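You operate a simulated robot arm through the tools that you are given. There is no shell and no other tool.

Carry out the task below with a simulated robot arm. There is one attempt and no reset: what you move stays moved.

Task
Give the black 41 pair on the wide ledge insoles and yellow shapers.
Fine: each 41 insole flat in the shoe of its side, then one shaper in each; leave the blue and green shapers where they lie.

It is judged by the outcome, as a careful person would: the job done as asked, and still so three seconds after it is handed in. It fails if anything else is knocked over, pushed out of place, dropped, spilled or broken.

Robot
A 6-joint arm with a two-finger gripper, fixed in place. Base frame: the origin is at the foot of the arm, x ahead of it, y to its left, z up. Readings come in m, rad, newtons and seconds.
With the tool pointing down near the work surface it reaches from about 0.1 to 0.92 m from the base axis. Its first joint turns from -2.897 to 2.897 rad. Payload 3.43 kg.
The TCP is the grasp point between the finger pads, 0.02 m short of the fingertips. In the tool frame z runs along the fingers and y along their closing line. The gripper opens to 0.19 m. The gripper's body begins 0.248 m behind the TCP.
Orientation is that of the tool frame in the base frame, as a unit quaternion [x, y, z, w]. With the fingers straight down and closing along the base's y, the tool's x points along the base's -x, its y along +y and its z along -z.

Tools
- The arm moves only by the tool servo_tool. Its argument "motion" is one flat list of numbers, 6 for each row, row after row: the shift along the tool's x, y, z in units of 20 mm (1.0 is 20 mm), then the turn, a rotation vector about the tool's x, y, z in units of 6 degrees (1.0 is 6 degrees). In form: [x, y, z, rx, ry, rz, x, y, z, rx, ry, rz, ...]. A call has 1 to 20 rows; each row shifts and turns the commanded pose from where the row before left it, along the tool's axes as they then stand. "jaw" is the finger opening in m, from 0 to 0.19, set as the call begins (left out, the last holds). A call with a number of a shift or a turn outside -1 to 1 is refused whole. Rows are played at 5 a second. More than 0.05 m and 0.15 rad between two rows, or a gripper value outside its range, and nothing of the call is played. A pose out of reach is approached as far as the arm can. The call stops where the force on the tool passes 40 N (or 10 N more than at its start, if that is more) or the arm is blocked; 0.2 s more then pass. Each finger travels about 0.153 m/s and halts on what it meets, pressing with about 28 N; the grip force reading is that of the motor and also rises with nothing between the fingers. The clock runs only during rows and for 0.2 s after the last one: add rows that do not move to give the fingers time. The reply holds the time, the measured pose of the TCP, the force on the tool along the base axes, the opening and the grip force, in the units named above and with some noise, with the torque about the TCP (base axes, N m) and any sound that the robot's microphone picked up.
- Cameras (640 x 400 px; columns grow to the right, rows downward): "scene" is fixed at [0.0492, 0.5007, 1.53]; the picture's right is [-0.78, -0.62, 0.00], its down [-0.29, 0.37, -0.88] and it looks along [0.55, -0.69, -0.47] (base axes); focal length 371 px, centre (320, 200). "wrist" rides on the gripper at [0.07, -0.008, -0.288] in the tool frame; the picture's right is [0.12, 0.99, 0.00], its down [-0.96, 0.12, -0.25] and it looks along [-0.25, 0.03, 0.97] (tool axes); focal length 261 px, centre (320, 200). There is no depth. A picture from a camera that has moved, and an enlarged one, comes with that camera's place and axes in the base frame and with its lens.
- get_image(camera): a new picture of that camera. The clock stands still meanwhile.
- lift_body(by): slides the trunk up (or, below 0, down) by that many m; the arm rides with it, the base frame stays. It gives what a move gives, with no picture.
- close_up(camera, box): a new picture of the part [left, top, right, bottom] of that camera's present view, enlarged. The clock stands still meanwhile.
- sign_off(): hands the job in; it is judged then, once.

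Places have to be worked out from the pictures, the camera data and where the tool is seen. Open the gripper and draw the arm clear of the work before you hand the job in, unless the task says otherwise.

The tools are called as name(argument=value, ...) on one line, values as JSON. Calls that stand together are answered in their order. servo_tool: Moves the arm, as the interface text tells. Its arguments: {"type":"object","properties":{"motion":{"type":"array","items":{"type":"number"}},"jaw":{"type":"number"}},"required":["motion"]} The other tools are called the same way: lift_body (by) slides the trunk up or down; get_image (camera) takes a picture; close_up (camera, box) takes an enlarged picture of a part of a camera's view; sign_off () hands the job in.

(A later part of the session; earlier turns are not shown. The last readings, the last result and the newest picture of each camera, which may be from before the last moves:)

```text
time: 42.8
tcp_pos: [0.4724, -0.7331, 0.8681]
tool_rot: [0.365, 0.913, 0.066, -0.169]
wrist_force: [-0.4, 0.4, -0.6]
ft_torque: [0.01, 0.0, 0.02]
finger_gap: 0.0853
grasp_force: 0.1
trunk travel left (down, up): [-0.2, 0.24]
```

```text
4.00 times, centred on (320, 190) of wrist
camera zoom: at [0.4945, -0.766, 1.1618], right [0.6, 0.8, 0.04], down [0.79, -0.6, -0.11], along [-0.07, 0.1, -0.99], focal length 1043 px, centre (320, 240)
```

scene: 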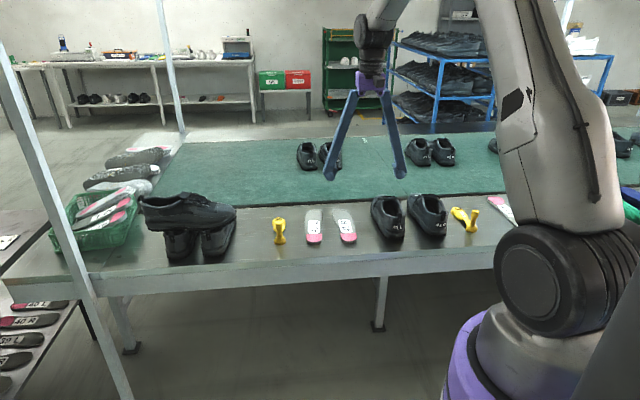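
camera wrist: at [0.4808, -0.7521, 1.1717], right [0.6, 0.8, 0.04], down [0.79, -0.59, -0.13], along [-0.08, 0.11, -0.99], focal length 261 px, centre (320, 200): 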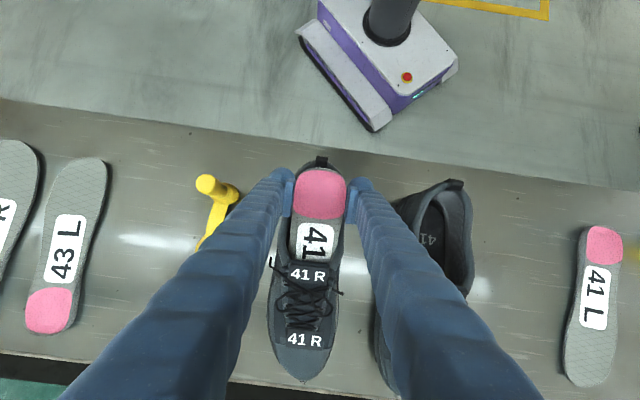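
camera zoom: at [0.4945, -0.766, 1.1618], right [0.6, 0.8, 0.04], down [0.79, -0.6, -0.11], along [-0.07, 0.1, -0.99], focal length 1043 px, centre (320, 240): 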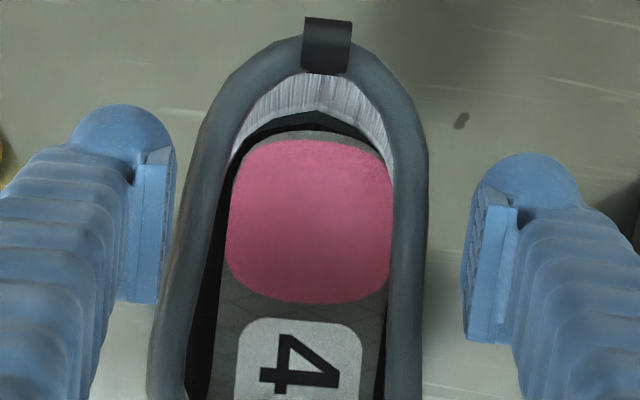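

The heel has dropped right into the shoe. I rise straight up 12 cm, level the tool, and inspect.

servo_tool(motion=[0.357, 0, -0.934, 0, 0, 0, 0.357, 0, -0.934, 0, 0, 0, 0.357, 0, -0.934, 0, 0, 0, 0.357, 0, -0.934, 0, 0, 0, 0.357, 0, -0.934, 0, 0, 0, 0.357, 0, -0.934, 0, 0, 0, 0, 0, 0, 0, -0.87, 0, 0, 0, 0, 0, -0.87, 0, 0, 0, 0, 0, -0.87, 0, 0, 0, 0, 0, -0.87, 0, 0, 0, 0, 0, 0, 0])

get_image(camera="wrist")

close_up(camera="scene", box=[365, 185, 477, 255])

```text
time: 45.2
tcp_pos: [0.4702, -0.7269, 0.9873]
tool_rot: [0.37, 0.929, -0.002, -0.002]
wrist_force: [0.6, 0.3, -0.1]
ft_torque: [-0.16, 0.03, 0.04]
finger_gap: 0.0849
grasp_force: 0.1
out of reach, approached as far as the arm can: row 5
trunk travel left (down, up): [-0.2, 0.24]
```

```text
taken
camera wrist: at [0.4147, -0.6845, 1.2763], right [0.6, 0.8, 0.0], down [0.78, -0.58, 0.25], along [0.2, -0.15, -0.97], focal length 261 px, centre (320, 200)
```

wrist: 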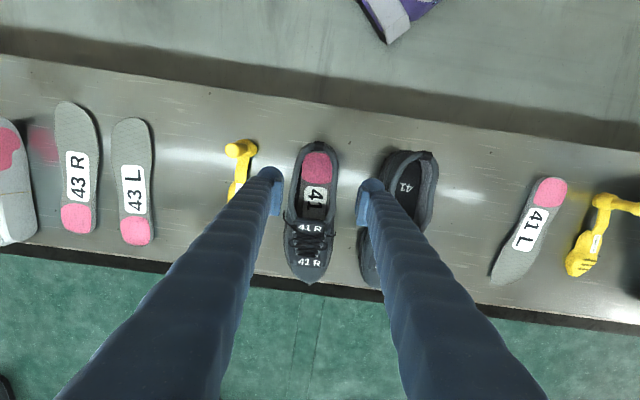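

```text
5.71 times, centred on (421, 220) of scene
camera zoom: at [0.0492, 0.5007, 1.53], right [-0.78, -0.62, 0.0], down [-0.29, 0.37, -0.88], along [0.55, -0.69, -0.47], focal length 2118 px, centre (-257, 86)
```

zoom: 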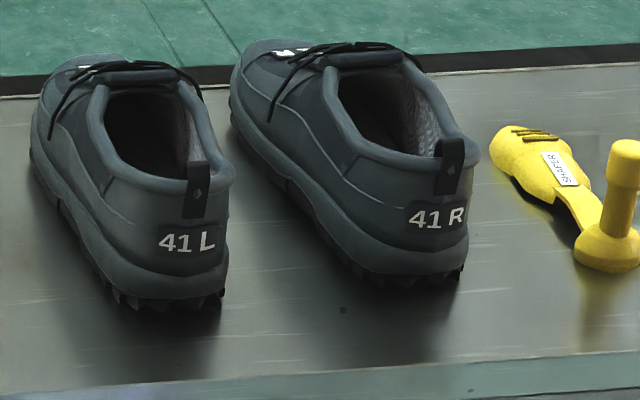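

The insole sits down in the 41 R shoe, which stayed in place apart from a slight turn. I zoom in to verify the seating.

close_up(camera="wrist", box=[280, 135, 360, 215])

close_up(camera="wrist", box=[270, 200, 370, 290])

close_up(camera="scene", box=[400, 180, 456, 222])

```text
5.00 times, centred on (320, 175) of wrist
camera zoom: at [0.4147, -0.6845, 1.2763], right [0.6, 0.8, 0.0], down [0.78, -0.58, 0.25], along [0.2, -0.15, -0.97], focal length 1303 px, centre (320, 325)
```

zoom: 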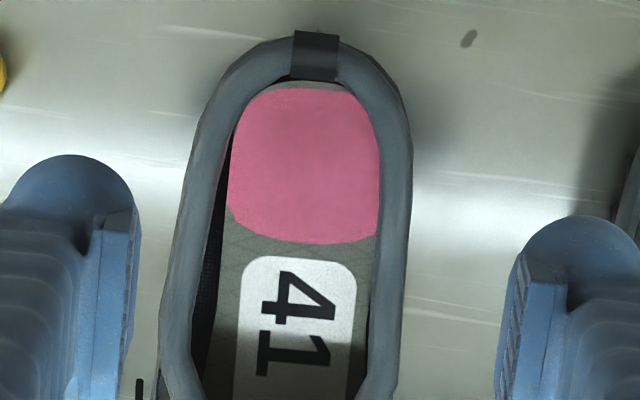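

```text
4.44 times, centred on (320, 245) of wrist
camera zoom: at [0.4147, -0.6845, 1.2763], right [0.6, 0.8, 0.0], down [0.78, -0.58, 0.25], along [0.2, -0.15, -0.97], focal length 1158 px, centre (320, 0)
```

zoom: 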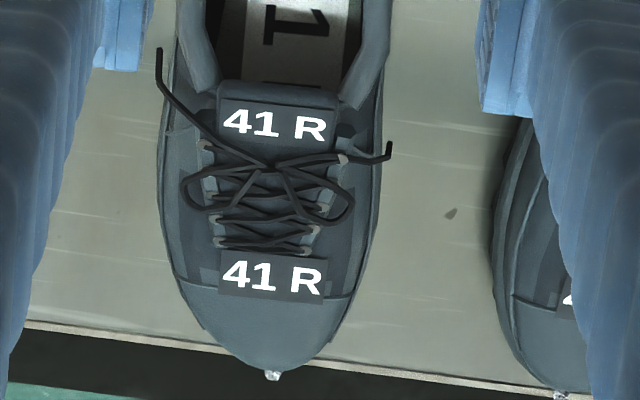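

```text
9.52 times, centred on (428, 201) of scene
camera zoom: at [0.0492, 0.5007, 1.53], right [-0.78, -0.62, 0.0], down [-0.29, 0.37, -0.88], along [0.55, -0.69, -0.47], focal length 3529 px, centre (-709, 190)
```

zoom: 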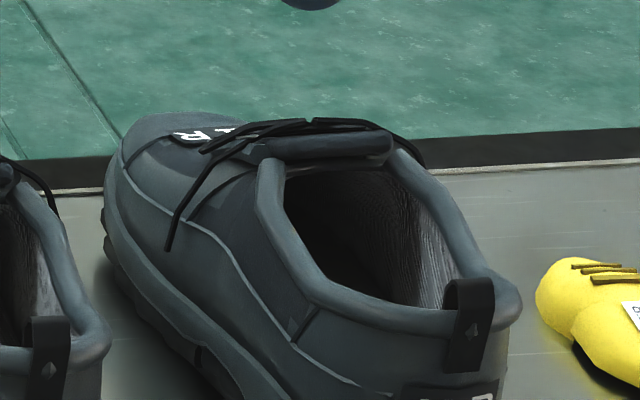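

Heel top measures about z≈0.77, i.e. seated on the shoe floor. To verify it is flat I'll press lightly with closed fingers: close and go down inside the opening.

servo_tool(motion=[0, -0.1, 0, 0, 0, -0.3, 0, 0, 1, 0, 0, 0, 0, 0, 1, 0, 0, 0, 0, 0, 1, 0, 0, 0, 0, 0, 1, 0, 0, 0, 0, 0, 1, 0, 0, 0, 0, 0, 0, 0, 0, 0], jaw=0.0)

close_up(camera="wrist", box=[260, 130, 380, 220])

close_up(camera="scene", box=[400, 170, 470, 222])

```text
time: 46.8
tcp_pos: [0.4652, -0.7298, 0.8857]
tool_rot: [0.356, 0.934, -0.001, -0.002]
wrist_force: [0.0, -0.4, 0.1]
ft_torque: [0.04, -0.01, 0.02]
finger_gap: 0.0
grasp_force: 28.1
trunk travel left (down, up): [-0.2, 0.24]
```

```text
4.44 times, centred on (320, 175) of wrist
camera zoom: at [0.4092, -0.6903, 1.1747], right [0.57, 0.82, 0.0], down [0.8, -0.55, 0.24], along [0.2, -0.14, -0.97], focal length 1158 px, centre (320, 311)
```

zoom: 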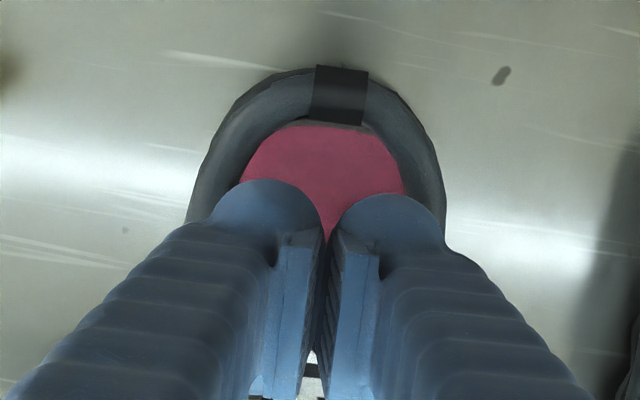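

```text
7.69 times, centred on (435, 196) of scene
camera zoom: at [0.0492, 0.5007, 1.53], right [-0.78, -0.62, 0.0], down [-0.29, 0.37, -0.88], along [0.55, -0.69, -0.47], focal length 2850 px, centre (-565, 231)
```

zoom: 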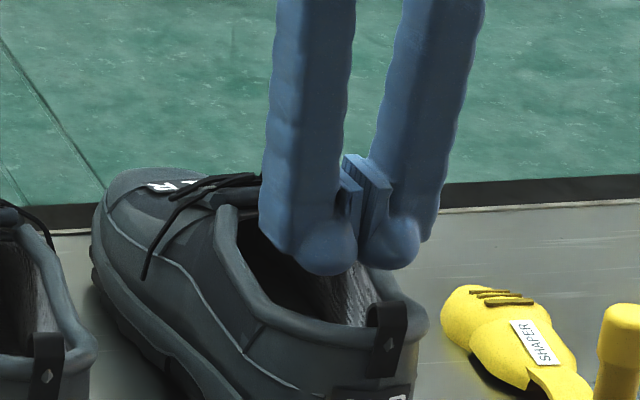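

The closed fingers are as wide as the collar opening, so I won't press inside; the heel height already shows the insole seated. I lift off and travel toward the 41 L insole.

servo_tool(motion=[0, 0, -1, 0, 0, 0, 0, 0, -1, 0, 0, 0, 0, 0, -1, 0, 0, 0, 0, 0, -1, 0, 0, 0, 0, 0, -1, 0, 0, 0, 0, 0, -1, 0, 0, 0, 0, 1, 0, 0, 0, 0, 0, 1, 0, 0, 0, 0, 0, 1, 0, 0, 0, 0, 0, 1, 0, 0, 0, 0, 0, 1, 0, 0, 0, 0, 0, 1, 0, 0, 0, 0, 0, 1, 0, 0, 0, 0, 0, 1, 0, 0, 0, 0, 0, 1, 0, 0, 0, 0, 0, 1, 0, 0, 0, 0, 0, 1, 0, 0, 0, 0, 0, 1, 0, 0, 0, 0, 0, 1, 0, 0, 0, 0, 0, 1, 0, 0, 0, 0], jaw=0.0)

servo_tool(motion=[0, 1, 0, 0, 0, 0, 0, 1, 0, 0, 0, 0, 0, 1, 0, 0, 0, 0, 0, 1, 0, 0, 0, 0, 0, 1, 0, 0, 0, 0, 0, 1, 0, 0, 0, 0, 0, 1, 0, 0, 0, 0, 0, 1, 0, 0, 0, 0, 0, 1, 0, 0, 0, 0.75, 0, 0.5, 0, 0, 0, 0.73, 0, 0, 0, 0, 0, 0], jaw=0.1)

get_image(camera="wrist")

close_up(camera="wrist", box=[240, 120, 400, 300])

```text
time: 51.0
tcp_pos: [0.6531, -0.5184, 1.0074]
tool_rot: [0.357, 0.934, 0.0, -0.002]
wrist_force: [0.0, 0.6, -0.3]
ft_torque: [-0.02, 0.01, -0.01]
finger_gap: 0.0
grasp_force: 27.9
trunk travel left (down, up): [-0.2, 0.24]
```

```text
time: 53.4
tcp_pos: [0.7816, -0.3762, 1.0071]
tool_rot: [0.428, 0.904, -0.001, -0.001]
wrist_force: [0.8, 0.8, 0.5]
ft_torque: [0.01, 0.0, -0.02]
finger_gap: 0.0999
grasp_force: 0.0
trunk travel left (down, up): [-0.2, 0.24]
```

```text
taken
camera wrist: at [0.7316, -0.328, 1.2953], right [0.69, 0.72, 0.0], down [0.7, -0.67, 0.25], along [0.18, -0.17, -0.97], focal length 261 px, centre (320, 200)
```

wrist: 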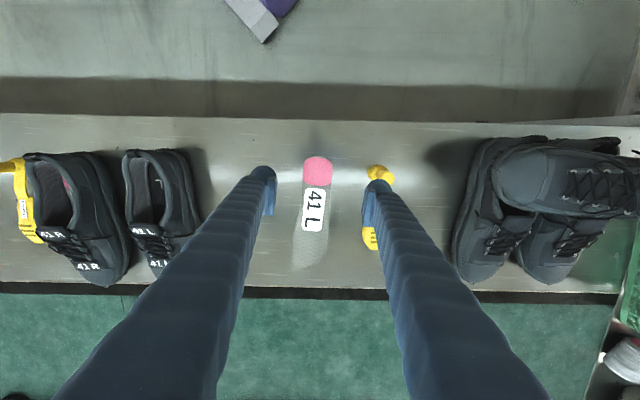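

```text
2.22 times, centred on (320, 210) of wrist
camera zoom: at [0.7316, -0.328, 1.2953], right [0.69, 0.72, 0.0], down [0.7, -0.67, 0.25], along [0.18, -0.17, -0.97], focal length 579 px, centre (320, 178)
```

zoom: 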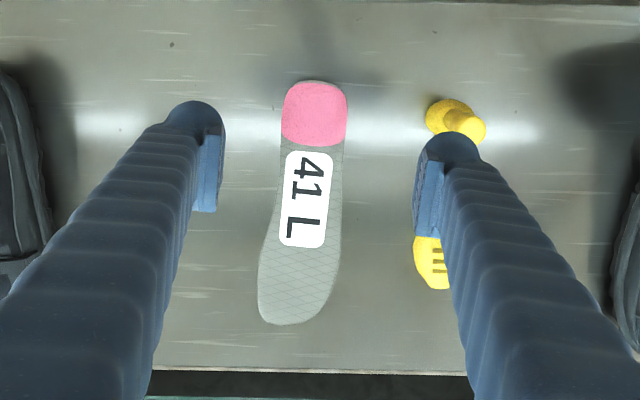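

The 41 L insole is in view; its heel centre is at about (0.783,-0.384), 7 mm ahead and 3.5 mm right of the TCP. I correct that with a small yaw and descend most of the way with jaw 0.09.

servo_tool(motion=[-0.35, -0.175, 0, 0, 0, -0.28, 0, 0, 1, 0, 0, 0, 0, 0, 1, 0, 0, 0, 0, 0, 1, 0, 0, 0, 0, 0, 1, 0, 0, 0, 0, 0, 1, 0, 0, 0, 0, 0, 1, 0, 0, 0, 0, 0, 1, 0, 0, 0, 0, 0, 1, 0, 0, 0, 0, 0, 1, 0, 0, 0, 0, 0, 1, 0, 0, 0, 0, 0, 0, 0, 0, 0], jaw=0.09)

close_up(camera="wrist", box=[240, 120, 400, 220])

close_up(camera="scene", box=[270, 190, 350, 250])

```text
time: 56.0
tcp_pos: [0.7843, -0.386, 0.8059]
tool_rot: [0.414, 0.91, -0.001, -0.001]
wrist_force: [0.2, -0.1, -0.1]
ft_torque: [0.04, 0.03, -0.01]
finger_gap: 0.09
grasp_force: 0.1
trunk travel left (down, up): [-0.2, 0.24]
```

```text
4.00 times, centred on (320, 170) of wrist
camera zoom: at [0.7329, -0.3399, 1.0954], right [0.67, 0.74, 0.0], down [0.72, -0.65, 0.24], along [0.18, -0.17, -0.97], focal length 1043 px, centre (320, 320)
```

zoom: 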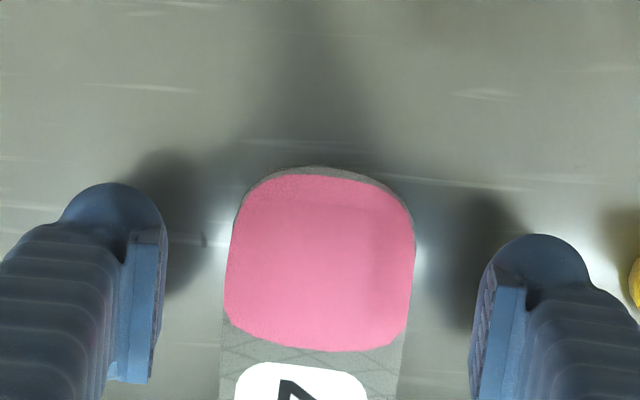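

```text
6.67 times, centred on (310, 220) of scene
camera zoom: at [0.0492, 0.5007, 1.53], right [-0.78, -0.62, 0.0], down [-0.29, 0.37, -0.88], along [0.55, -0.69, -0.47], focal length 2470 px, centre (387, 67)
```

zoom: 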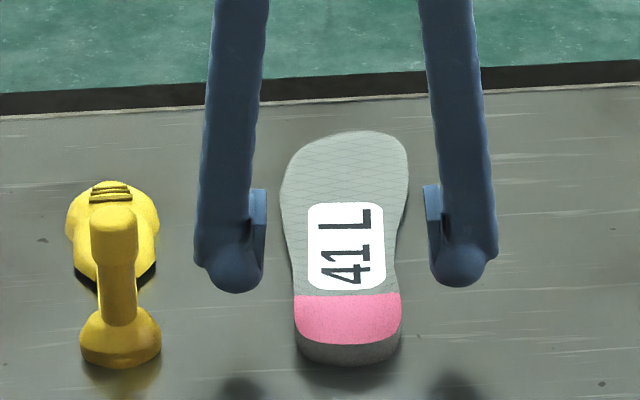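

Well centred. I descend the remaining 36 mm to the same height used for the first insole and check the force.

servo_tool(motion=[0, 0, 0.6, 0, 0, 0, 0, 0, 0.6, 0, 0, 0, 0, 0, 0.3, 0, 0, 0, 0, 0, 0.2, 0, 0, 0, 0, 0, 0.1, 0, 0, 0, 0, 0, 0, 0, 0, 0])

close_up(camera="scene", box=[280, 205, 344, 245])

close_up(camera="wrist", box=[240, 120, 400, 220])

```text
time: 57.4
tcp_pos: [0.7824, -0.3862, 0.7699]
tool_rot: [0.414, 0.91, -0.002, -0.001]
wrist_force: [-1.6, 1.1, 0.5]
ft_torque: [0.02, -0.01, 0.0]
finger_gap: 0.0905
grasp_force: 0.0
trunk travel left (down, up): [-0.2, 0.24]
```

```text
10.00 times, centred on (312, 225) of scene
camera zoom: at [0.0492, 0.5007, 1.53], right [-0.78, -0.62, 0.0], down [-0.29, 0.37, -0.88], along [0.55, -0.69, -0.47], focal length 3706 px, centre (400, -50)
```

zoom: 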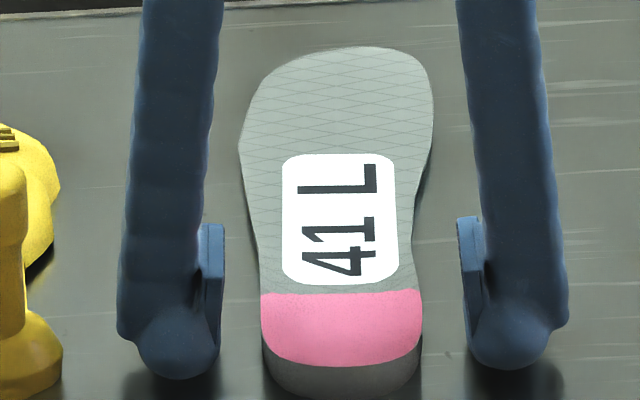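

```text
4.00 times, centred on (320, 170) of wrist
camera zoom: at [0.7313, -0.3393, 1.0577], right [0.67, 0.74, 0.0], down [0.72, -0.65, 0.24], along [0.18, -0.17, -0.97], focal length 1043 px, centre (320, 320)
```

zoom: 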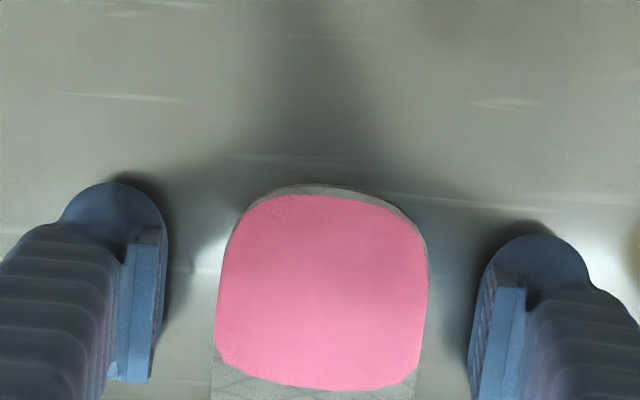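

The position matches the first grasp. I close on the heel, then lift 4 cm.

servo_tool(motion=[0, 0, 0, 0, 0, 0, 0, 0, 0, 0, 0, 0, 0, 0, 0, 0, 0, 0, 0, 0, 0, 0, 0, 0], jaw=0.04)

servo_tool(motion=[0, 0, -0.5, 0, 0, 0, 0, 0, -0.5, 0, 0, 0, 0, 0, -0.5, 0, 0, 0, 0, 0, -0.5, 0, 0, 0])

get_image(camera="wrist")

close_up(camera="wrist", box=[240, 150, 400, 360])

```text
time: 58.4
tcp_pos: [0.7817, -0.3862, 0.7697]
tool_rot: [0.414, 0.91, -0.001, -0.002]
wrist_force: [1.8, 0.0, 4.9]
ft_torque: [0.09, -0.18, 0.01]
finger_gap: 0.0583
grasp_force: 28.0
trunk travel left (down, up): [-0.2, 0.24]
```

```text
time: 59.4
tcp_pos: [0.7828, -0.3852, 0.8086]
tool_rot: [0.413, 0.911, -0.002, 0.0]
wrist_force: [0.3, 0.1, -0.1]
ft_torque: [0.01, -0.02, -0.03]
finger_gap: 0.0584
grasp_force: 28.1
trunk travel left (down, up): [-0.2, 0.24]
```

```text
taken
camera wrist: at [0.7322, -0.3399, 1.0975], right [0.67, 0.74, 0.0], down [0.72, -0.65, 0.24], along [0.18, -0.17, -0.97], focal length 261 px, centre (320, 200)
```

wrist: 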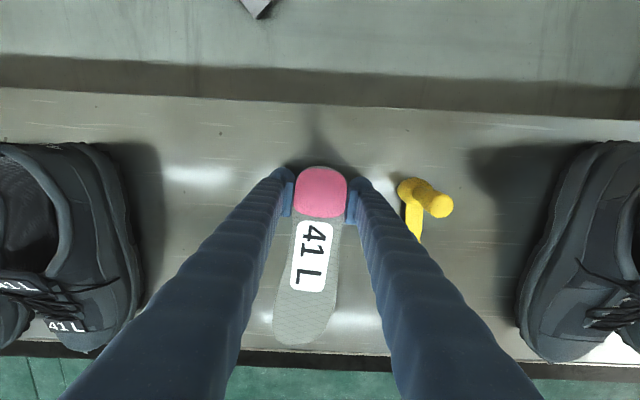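

```text
1.90 times, centred on (320, 255) of wrist
camera zoom: at [0.7322, -0.3399, 1.0975], right [0.67, 0.74, 0.0], down [0.72, -0.65, 0.24], along [0.18, -0.17, -0.97], focal length 496 px, centre (320, 95)
```

zoom: 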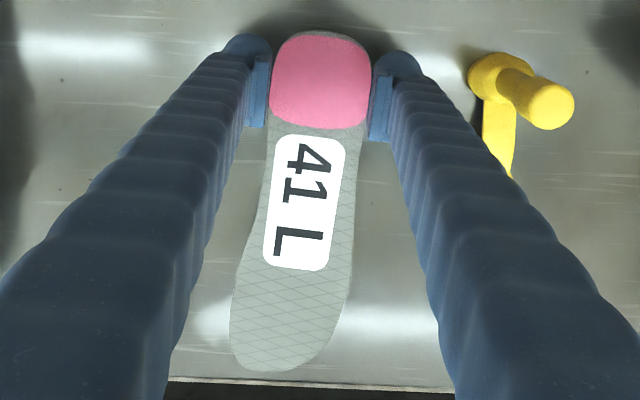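

The 41 L insole is held level and aligned. I raise it, carry it back and across toward the 41 L shoe.

servo_tool(motion=[0.5, 0, -1, 0, 0, 0, 0.5, 0, -1, 0, 0, 0, 0.5, 0, -1, 0, 0, 0, 0.5, 0, -1, 0, 0, 0, 0.5, 0, -1, 0, 0, 0, 0.5, 0, -1, 0, 0, 0, 0.5, 0, -1, 0, 0, 0, 0.5, 0, -1, 0, 0, 0, 0.25, -1, -0.33, 0, 0, 0, 0.25, -1, -0.33, 0, 0, 0, 0.25, -1, -0.33, 0, 0, 0, 0.25, -1, -0.33, 0, 0, 0, 0.25, -1, -0.33, 0, 0, 0, 0.25, -1, -0.33, 0, 0, 0, 0.25, -1, -0.33, 0, 0, 0, 0.25, -1, -0.33, 0, 0, 0, 0.25, -1, -0.33, 0, 0, 0, 0.25, -1, -0.33, 0, 0, 0, 0.25, -1, -0.33, 0, 0, 0, 0.25, -1, -0.33, 0, 0, 0])

servo_tool(motion=[0, -0.93, 0, 0, 0, 0, 0, -0.93, 0, 0, 0, 0, 0, -0.93, 0, 0, 0, 0, 0, -0.93, 0, 0, 0, 0, 0, 0, 0, 0, 0, -0.55, 0, 0, 0, 0, 1, 0, 0, 0, 0, 0, 1, 0, 0, 0, 0, 0, 1, 0, 0, 0, 0, 0, 1, 0, 0, 0, 0, 0, 1, 0, 0, 0, 0, 0, 0, 0])

close_up(camera="wrist", box=[230, 280, 390, 400])

close_up(camera="scene", box=[340, 150, 460, 240])

```text
time: 63.6
tcp_pos: [0.5103, -0.4375, 1.0504]
tool_rot: [0.414, 0.91, -0.002, -0.002]
wrist_force: [-0.1, 0.0, -1.2]
ft_torque: [0.02, 0.0, 0.01]
finger_gap: 0.0582
grasp_force: 28.3
trunk travel left (down, up): [-0.2, 0.24]
```

```text
time: 66.0
tcp_pos: [0.4534, -0.4879, 1.0501]
tool_rot: [0.375, 0.89, 0.1, -0.24]
wrist_force: [-1.0, -0.4, -0.5]
ft_torque: [0.12, 0.02, -0.02]
finger_gap: 0.0586
grasp_force: 28.3
trunk travel left (down, up): [-0.2, 0.24]
```

```text
3.33 times, centred on (310, 340) of wrist
camera zoom: at [0.5072, -0.554, 1.3347], right [0.64, 0.77, 0.06], down [0.75, -0.6, -0.27], along [-0.17, 0.22, -0.96], focal length 869 px, centre (353, -267)
```

zoom: 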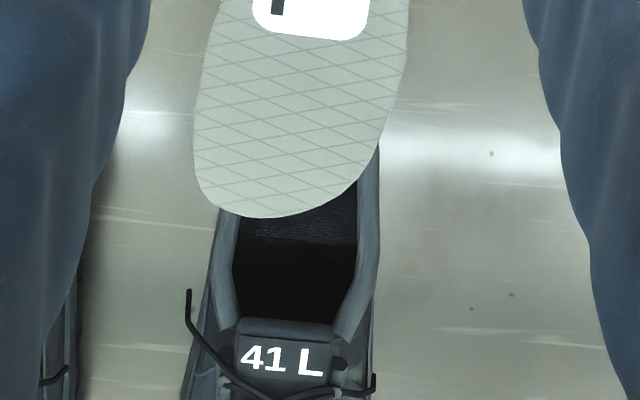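

```text
4.44 times, centred on (400, 195) of scene
camera zoom: at [0.0492, 0.5007, 1.53], right [-0.78, -0.62, 0.0], down [-0.29, 0.37, -0.88], along [0.55, -0.69, -0.47], focal length 1647 px, centre (-36, 222)
```

zoom: 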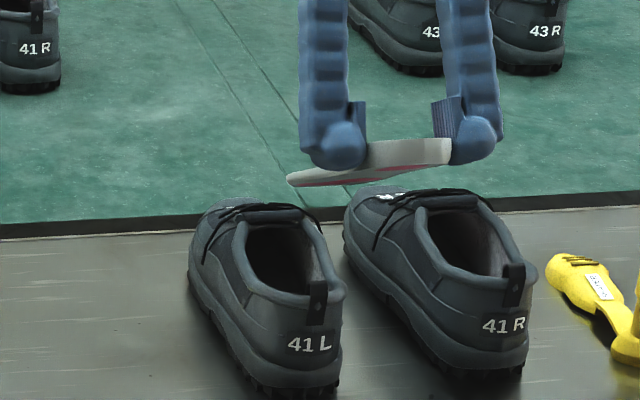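

The 41 L insole's toe points at the 41 L opening, nearly centred. I lower 5 cm and slide 3 cm forward as I did before.

servo_tool(motion=[-0.25, 0, 0.433, 0, 0, 0, -0.25, 0, 0.433, 0, 0, 0, -0.25, 0, 0.433, 0, 0, 0, -0.25, 0, 0.433, 0, 0, 0, -0.25, 0, 0.433, 0, 0, 0, -0.5, 0, 0, 0, 0, 0, -0.5, 0, 0, 0, 0, 0, -0.5, 0, 0, 0, 0, 0, 0, 0, 0, 0, 0, 0])

close_up(camera="wrist", box=[250, 310, 370, 400])

close_up(camera="scene", box=[370, 170, 450, 230])

```text
time: 68.0
tcp_pos: [0.473, -0.5053, 0.9862]
tool_rot: [0.374, 0.89, 0.099, -0.24]
wrist_force: [-0.8, -0.2, 0.1]
ft_torque: [0.02, 0.01, -0.03]
finger_gap: 0.0584
grasp_force: 28.0
trunk travel left (down, up): [-0.2, 0.24]
```

```text
4.44 times, centred on (310, 355) of wrist
camera zoom: at [0.5246, -0.5723, 1.2703], right [0.64, 0.77, 0.06], down [0.75, -0.6, -0.27], along [-0.17, 0.21, -0.96], focal length 1158 px, centre (364, -489)
```

zoom: 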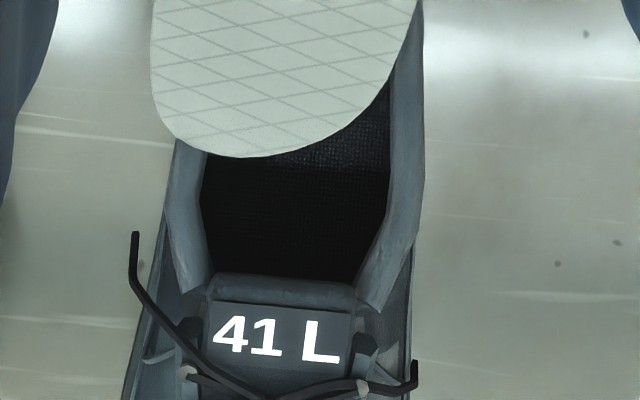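

```text
6.67 times, centred on (410, 200) of scene
camera zoom: at [0.0492, 0.5007, 1.53], right [-0.78, -0.62, 0.0], down [-0.29, 0.37, -0.88], along [0.55, -0.69, -0.47], focal length 2470 px, centre (-280, 200)
```

zoom: 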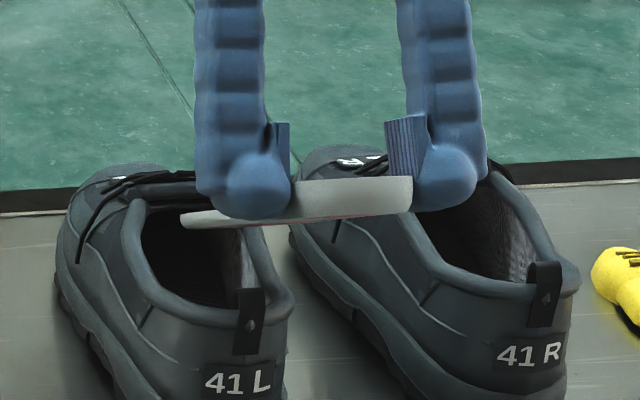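

The board is about 3 mm toward the inner (right-shoe) side of centre, which worked for the other shoe. I go on down and forward in small steps.

servo_tool(motion=[-0.25, 0, 0.2, 0, 0, 0, -0.25, 0, 0.2, 0, 0, 0, -0.25, 0, 0.2, 0, 0, 0, 0, 0, 0, 0, 0, 0])

servo_tool(motion=[-0.3, 0, 0.1, 0, 0, 0, -0.3, 0, 0.1, 0, 0, 0, 0, 0, 0, 0, 0, 0])

close_up(camera="wrist", box=[250, 310, 370, 400])

close_up(camera="scene", box=[370, 170, 450, 230])

```text
time: 69.0
tcp_pos: [0.4777, -0.5091, 0.968]
tool_rot: [0.374, 0.89, 0.1, -0.241]
wrist_force: [1.1, 0.0, -0.3]
ft_torque: [0.04, 0.02, 0.02]
finger_gap: 0.0584
grasp_force: 28.2
trunk travel left (down, up): [-0.2, 0.24]
```

```text
time: 69.8
tcp_pos: [0.4826, -0.517, 0.959]
tool_rot: [0.374, 0.89, 0.099, -0.24]
wrist_force: [1.6, 1.7, 0.9]
ft_torque: [-0.1, -0.33, 0.33]
finger_gap: 0.0587
grasp_force: 27.5
trunk travel left (down, up): [-0.2, 0.24]
```

```text
4.44 times, centred on (310, 355) of wrist
camera zoom: at [0.536, -0.5833, 1.2435], right [0.64, 0.77, 0.06], down [0.75, -0.6, -0.27], along [-0.17, 0.21, -0.96], focal length 1158 px, centre (364, -489)
```

zoom: 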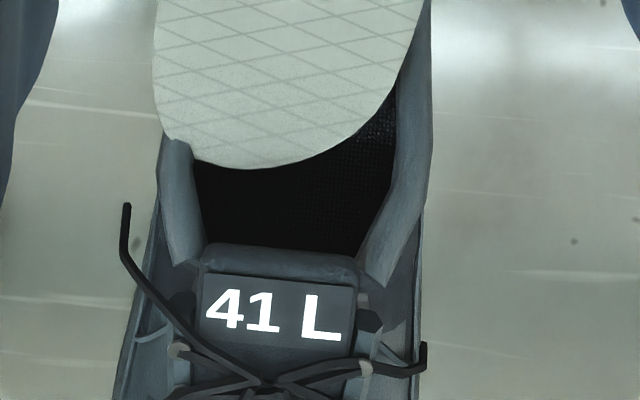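

```text
6.67 times, centred on (410, 200) of scene
camera zoom: at [0.0492, 0.5007, 1.53], right [-0.78, -0.62, 0.0], down [-0.29, 0.37, -0.88], along [0.55, -0.69, -0.47], focal length 2470 px, centre (-280, 200)
```

zoom: 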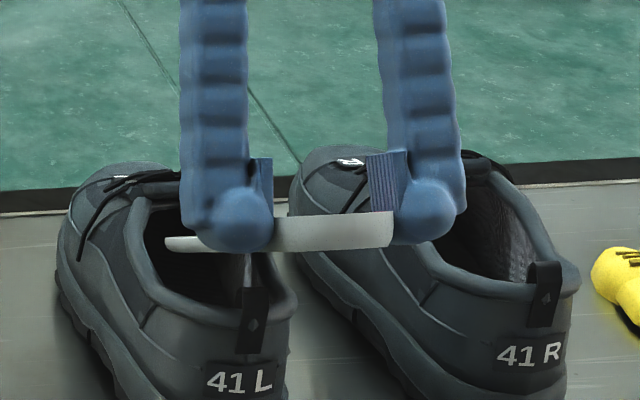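

Contact again on the −e2 rim (side force +2.3 N). I raise 4 mm, shift 6 mm toward +e2 and try again.

servo_tool(motion=[0.1, 0.1, -0.17, 0, 0, 0, 0, 0.2, 0, 0, 0, 0, 0, 0, 0, 0, 0, 0])

close_up(camera="wrist", box=[250, 310, 370, 400])

close_up(camera="wrist", box=[240, 150, 400, 270])

```text
time: 70.6
tcp_pos: [0.4865, -0.5121, 0.963]
tool_rot: [0.375, 0.89, 0.099, -0.24]
wrist_force: [0.1, -0.4, 0.1]
ft_torque: [0.01, 0.0, 0.02]
finger_gap: 0.0583
grasp_force: 28.3
trunk travel left (down, up): [-0.2, 0.24]
```

```text
4.44 times, centred on (310, 355) of wrist
camera zoom: at [0.5397, -0.5788, 1.2473], right [0.64, 0.77, 0.06], down [0.75, -0.6, -0.27], along [-0.17, 0.21, -0.96], focal length 1158 px, centre (364, -489)
```

zoom: 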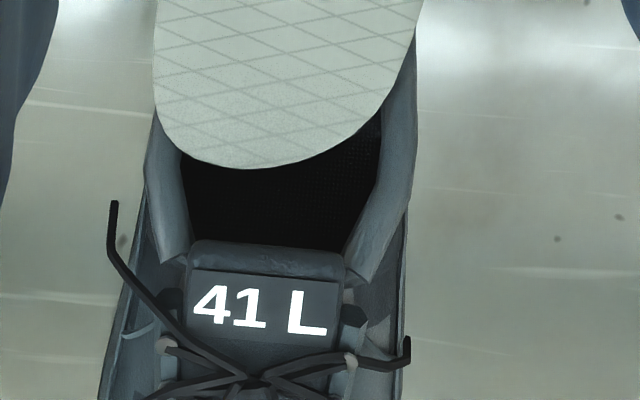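

```text
3.33 times, centred on (320, 210) of wrist
camera zoom: at [0.5397, -0.5788, 1.2473], right [0.64, 0.77, 0.06], down [0.75, -0.6, -0.27], along [-0.17, 0.21, -0.96], focal length 869 px, centre (320, 167)
```

zoom: 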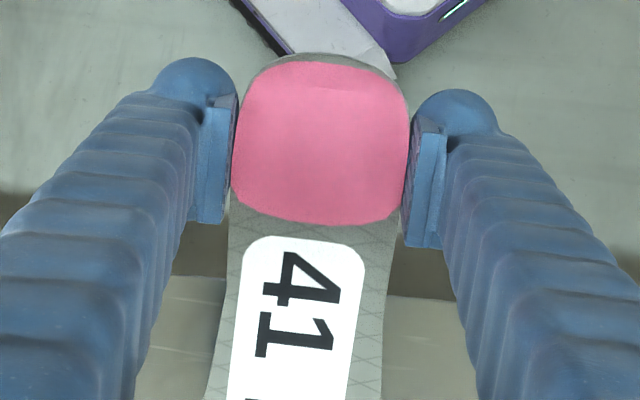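

Contact is gone and the board is close to centred. I continue down and forward in small steps.

servo_tool(motion=[-0.3, 0, 0.1, 0, 0, 0, -0.3, 0, 0.1, 0, 0, 0, -0.3, 0, 0.1, 0, 0, 0, 0, 0, 0, 0, 0, 0])

close_up(camera="wrist", box=[250, 310, 370, 400])

close_up(camera="scene", box=[370, 170, 450, 230])

```text
time: 71.6
tcp_pos: [0.4953, -0.5204, 0.9479]
tool_rot: [0.374, 0.89, 0.099, -0.241]
wrist_force: [0.9, 0.0, -0.5]
ft_torque: [0.05, 0.02, -0.01]
finger_gap: 0.0586
grasp_force: 28.2
trunk travel left (down, up): [-0.2, 0.24]
```

```text
4.44 times, centred on (310, 355) of wrist
camera zoom: at [0.5488, -0.5874, 1.2322], right [0.64, 0.77, 0.06], down [0.75, -0.6, -0.27], along [-0.17, 0.21, -0.96], focal length 1158 px, centre (364, -489)
```

zoom: 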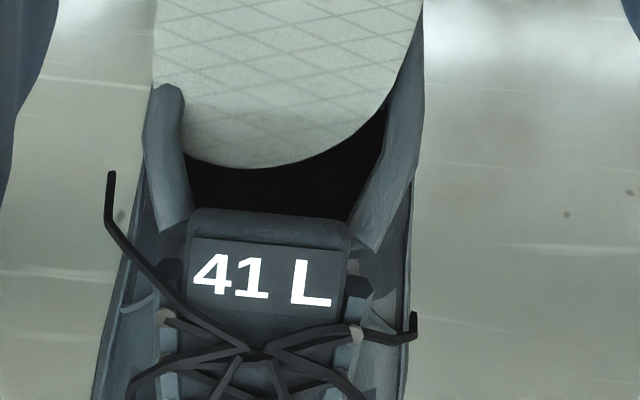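

```text
6.67 times, centred on (410, 200) of scene
camera zoom: at [0.0492, 0.5007, 1.53], right [-0.78, -0.62, 0.0], down [-0.29, 0.37, -0.88], along [0.55, -0.69, -0.47], focal length 2470 px, centre (-280, 200)
```

zoom: 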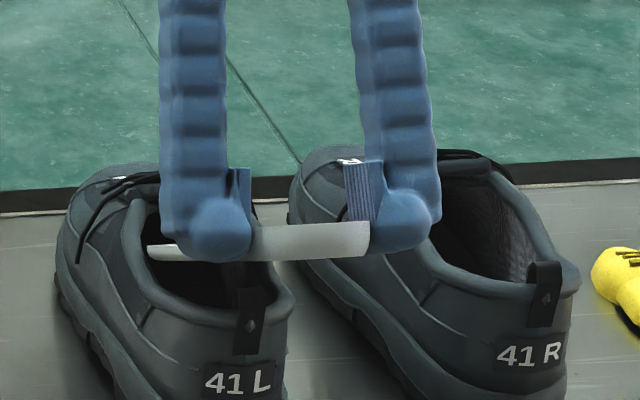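

No contact. I continue sliding along the board axis, 2 cm.

servo_tool(motion=[-0.35, 0, 0.04, 0, 0, 0, -0.35, 0, 0.04, 0, 0, 0, -0.35, 0, 0.04, 0, 0, 0, 0, 0, 0, 0, 0, 0])

close_up(camera="wrist", box=[250, 310, 370, 400])

close_up(camera="scene", box=[370, 170, 450, 230])

```text
time: 72.6
tcp_pos: [0.5063, -0.5347, 0.9347]
tool_rot: [0.374, 0.89, 0.1, -0.24]
wrist_force: [-0.9, 0.6, -0.8]
ft_torque: [0.0, 0.03, 0.02]
finger_gap: 0.0583
grasp_force: 27.8
trunk travel left (down, up): [-0.2, 0.24]
```

```text
4.44 times, centred on (310, 355) of wrist
camera zoom: at [0.56, -0.5999, 1.2197], right [0.64, 0.77, 0.06], down [0.75, -0.6, -0.27], along [-0.17, 0.22, -0.96], focal length 1158 px, centre (364, -489)
```

zoom: 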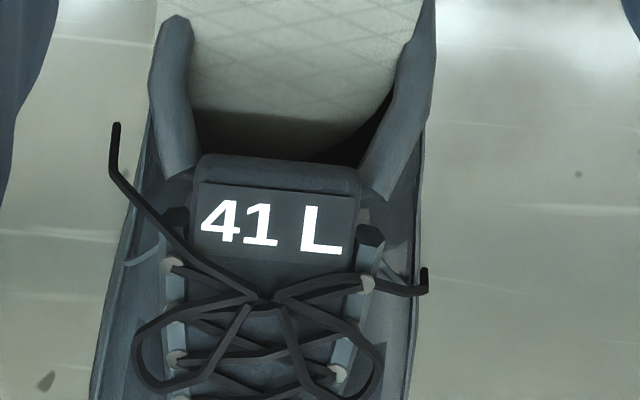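

```text
6.67 times, centred on (410, 200) of scene
camera zoom: at [0.0492, 0.5007, 1.53], right [-0.78, -0.62, 0.0], down [-0.29, 0.37, -0.88], along [0.55, -0.69, -0.47], focal length 2470 px, centre (-280, 200)
```

zoom: 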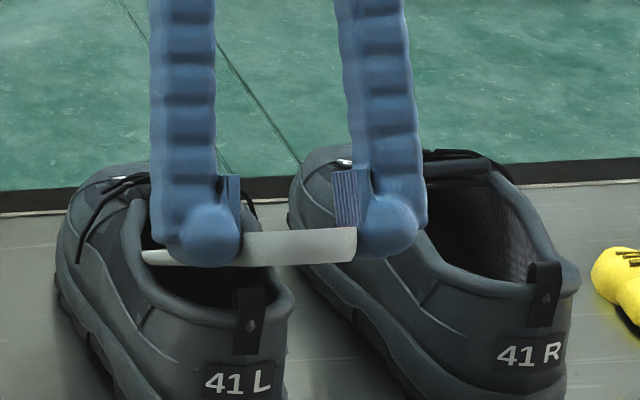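

All clear. I slide 2.4 cm further.

servo_tool(motion=[-0.4, 0, 0.03, 0, 0, 0, -0.4, 0, 0.03, 0, 0, 0, -0.4, 0, 0.03, 0, 0, 0, 0, 0, 0, 0, 0, 0])

close_up(camera="scene", box=[370, 170, 450, 230])

close_up(camera="wrist", box=[250, 290, 370, 400])

```text
time: 73.6
tcp_pos: [0.5215, -0.5473, 0.9199]
tool_rot: [0.374, 0.89, 0.099, -0.24]
wrist_force: [-0.9, -0.4, -0.1]
ft_torque: [0.01, 0.03, 0.0]
finger_gap: 0.0582
grasp_force: 27.8
trunk travel left (down, up): [-0.2, 0.24]
```

```text
6.67 times, centred on (410, 200) of scene
camera zoom: at [0.0492, 0.5007, 1.53], right [-0.78, -0.62, 0.0], down [-0.29, 0.37, -0.88], along [0.55, -0.69, -0.47], focal length 2470 px, centre (-280, 200)
```

zoom: 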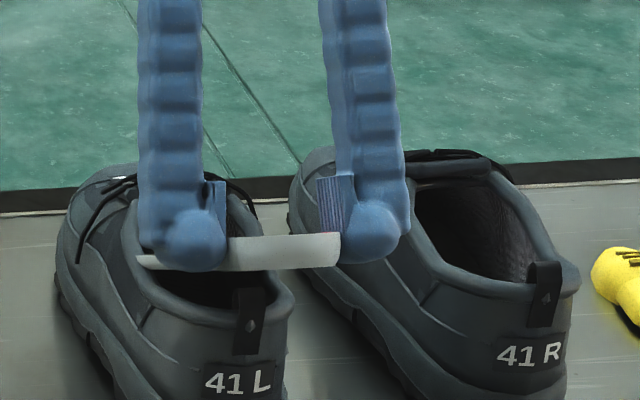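

```text
3.64 times, centred on (310, 345) of wrist
camera zoom: at [0.5743, -0.6149, 1.2054], right [0.64, 0.77, 0.06], down [0.75, -0.6, -0.27], along [-0.17, 0.21, -0.96], focal length 948 px, centre (356, -327)
```

zoom: 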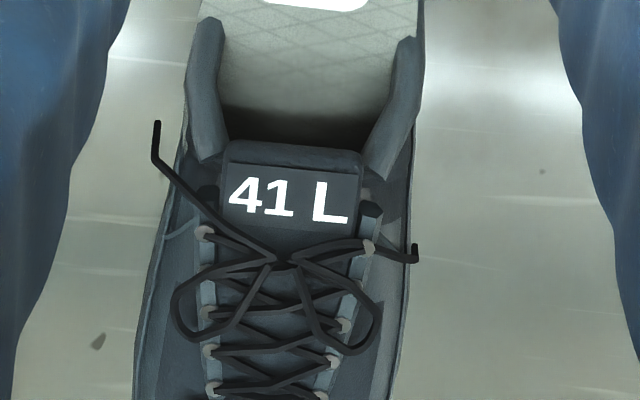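

Clear. Another 2.4 cm along the axis to bring the toe near the floor.

servo_tool(motion=[-0.4, 0, 0, 0, 0, 0, -0.4, 0, 0, 0, 0, 0, -0.4, 0, 0, 0, 0, 0, 0, 0, 0, 0, 0, 0])

close_up(camera="scene", box=[370, 170, 450, 230])

close_up(camera="wrist", box=[250, 240, 370, 400])

```text
time: 74.6
tcp_pos: [0.5365, -0.5629, 0.9095]
tool_rot: [0.374, 0.89, 0.099, -0.24]
wrist_force: [-0.1, 0.0, -1.3]
ft_torque: [0.03, 0.01, -0.02]
finger_gap: 0.0584
grasp_force: 27.8
trunk travel left (down, up): [-0.2, 0.24]
```

```text
6.67 times, centred on (410, 200) of scene
camera zoom: at [0.0492, 0.5007, 1.53], right [-0.78, -0.62, 0.0], down [-0.29, 0.37, -0.88], along [0.55, -0.69, -0.47], focal length 2470 px, centre (-280, 200)
```

zoom: 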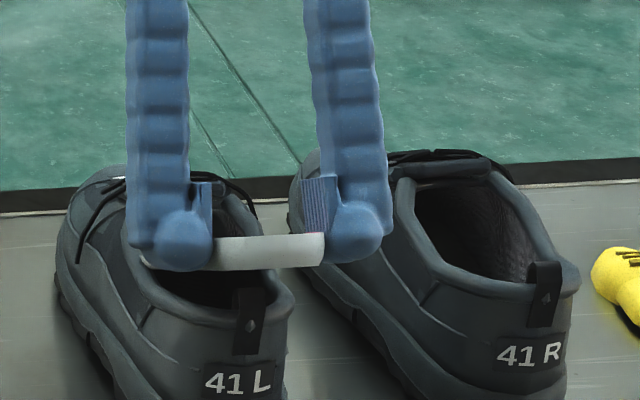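

```text
2.50 times, centred on (310, 320) of wrist
camera zoom: at [0.5892, -0.63, 1.1937], right [0.64, 0.77, 0.06], down [0.75, -0.6, -0.27], along [-0.17, 0.21, -0.96], focal length 652 px, centre (345, -100)
```

zoom: 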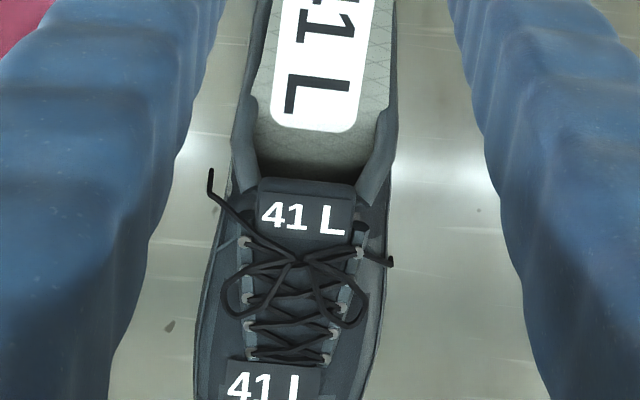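

Toe is now about 0.17 m into the shoe, no force. I go forward while easing the pitch to 26°.

servo_tool(motion=[-0.384, 0, 0.05, 0, -0.167, 0, -0.384, 0, 0.05, 0, -0.167, 0, -0.384, 0, 0.05, 0, -0.167, 0, -0.384, 0, 0.05, 0, -0.167, 0, 0, 0, 0, 0, 0, 0])

close_up(camera="scene", box=[370, 170, 450, 230])

close_up(camera="wrist", box=[240, 150, 400, 270])

```text
time: 75.8
tcp_pos: [0.5528, -0.5802, 0.8918]
tool_rot: [0.378, 0.898, 0.086, -0.209]
wrist_force: [-0.7, 0.0, 0.2]
ft_torque: [0.01, 0.05, 0.0]
finger_gap: 0.058
grasp_force: 28.2
trunk travel left (down, up): [-0.2, 0.24]
```

```text
6.67 times, centred on (410, 200) of scene
camera zoom: at [0.0492, 0.5007, 1.53], right [-0.78, -0.62, 0.0], down [-0.29, 0.37, -0.88], along [0.55, -0.69, -0.47], focal length 2470 px, centre (-280, 200)
```

zoom: 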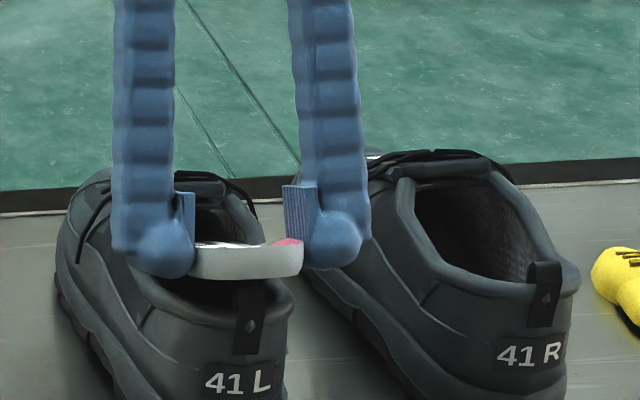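

```text
3.33 times, centred on (320, 210) of wrist
camera zoom: at [0.5934, -0.6331, 1.1809], right [0.64, 0.77, 0.05], down [0.76, -0.62, -0.2], along [-0.12, 0.17, -0.98], focal length 869 px, centre (320, 167)
```

zoom: 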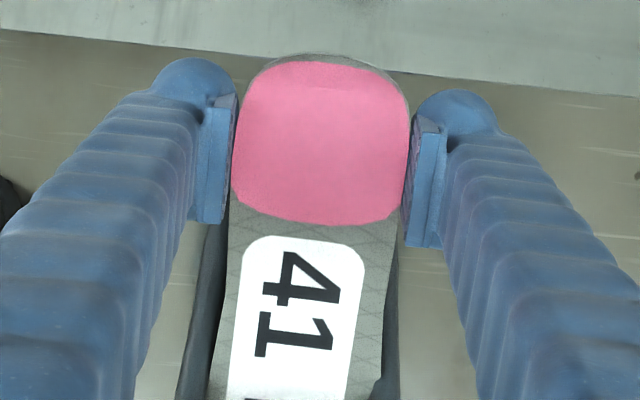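

Good. I continue forward easing to 22° pitch with a 2 mm shift to −e2 to centre the heel.

servo_tool(motion=[-0.4, -0.025, 0.006, 0, -0.167, 0, -0.4, -0.025, 0.006, 0, -0.167, 0, -0.4, -0.025, 0.006, 0, -0.167, 0, -0.4, -0.025, 0.006, 0, -0.167, 0, 0, 0, 0, 0, 0, 0])

close_up(camera="scene", box=[370, 170, 450, 230])

close_up(camera="wrist", box=[240, 140, 400, 400])

```text
time: 77.0
tcp_pos: [0.5719, -0.6025, 0.8777]
tool_rot: [0.38, 0.905, 0.073, -0.178]
wrist_force: [-1.4, 1.1, -1.5]
ft_torque: [0.23, 0.35, 0.03]
finger_gap: 0.0582
grasp_force: 28.0
trunk travel left (down, up): [-0.2, 0.24]
```

```text
6.67 times, centred on (410, 200) of scene
camera zoom: at [0.0492, 0.5007, 1.53], right [-0.78, -0.62, 0.0], down [-0.29, 0.37, -0.88], along [0.55, -0.69, -0.47], focal length 2470 px, centre (-280, 200)
```

zoom: 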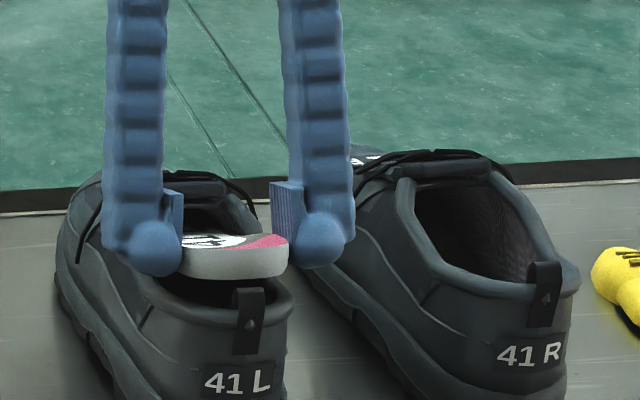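

```text
1.54 times, centred on (320, 270) of wrist
camera zoom: at [0.5968, -0.6393, 1.1712], right [0.63, 0.77, 0.04], down [0.77, -0.62, -0.13], along [-0.08, 0.12, -0.99], focal length 401 px, centre (320, 92)
```

zoom: 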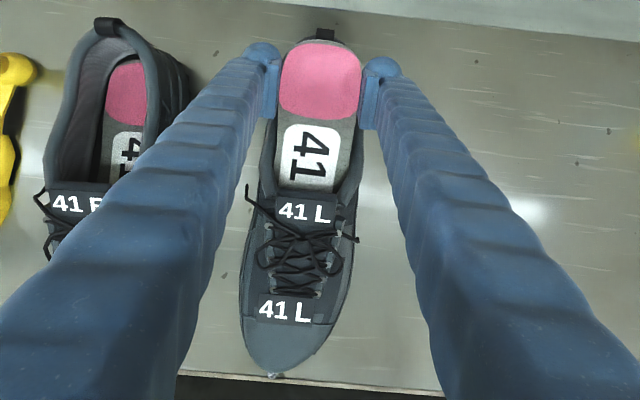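

Heel is above the opening; a light downward touch from the vamp shows I should go lower. I lower 5 mm, then advance 12 mm.

servo_tool(motion=[-0.094, 0, 0.232, 0, 0, 0, -0.297, 0, -0.066, 0, -0.05, 0, -0.297, 0, -0.066, 0, -0.05, 0, 0, 0, 0, 0, 0, 0])

close_up(camera="scene", box=[370, 170, 450, 230])

close_up(camera="wrist", box=[270, 140, 370, 220])

```text
time: 78.0
tcp_pos: [0.5822, -0.6117, 0.8711]
tool_rot: [0.381, 0.905, 0.071, -0.174]
wrist_force: [0.2, 0.4, 0.9]
ft_torque: [-0.16, 0.08, -0.05]
finger_gap: 0.0585
grasp_force: 28.4
trunk travel left (down, up): [-0.2, 0.24]
```

```text
6.67 times, centred on (410, 200) of scene
camera zoom: at [0.0492, 0.5007, 1.53], right [-0.78, -0.62, 0.0], down [-0.29, 0.37, -0.88], along [0.55, -0.69, -0.47], focal length 2470 px, centre (-280, 200)
```

zoom: 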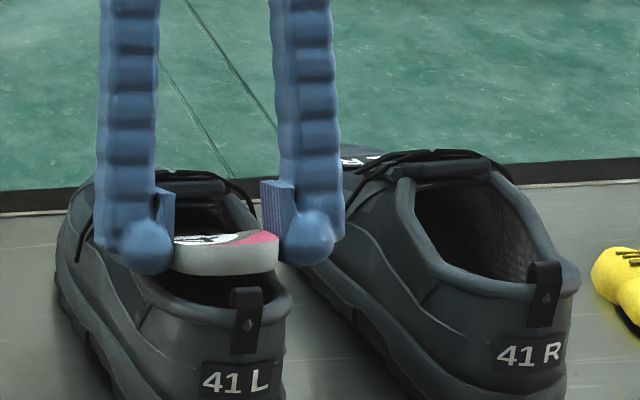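

```text
5.00 times, centred on (320, 180) of wrist
camera zoom: at [0.6049, -0.6473, 1.1646], right [0.63, 0.77, 0.04], down [0.77, -0.62, -0.12], along [-0.07, 0.11, -0.99], focal length 1303 px, centre (320, 300)
```

zoom: 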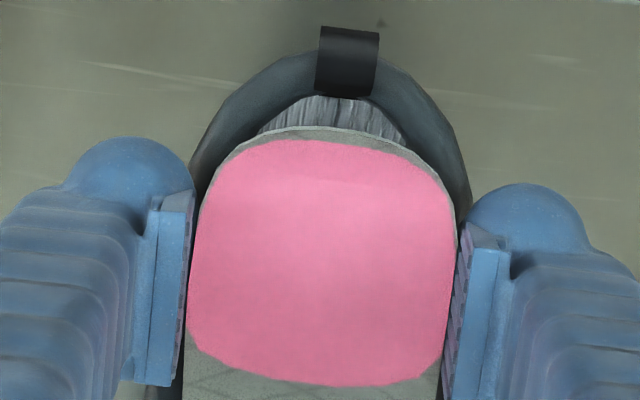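

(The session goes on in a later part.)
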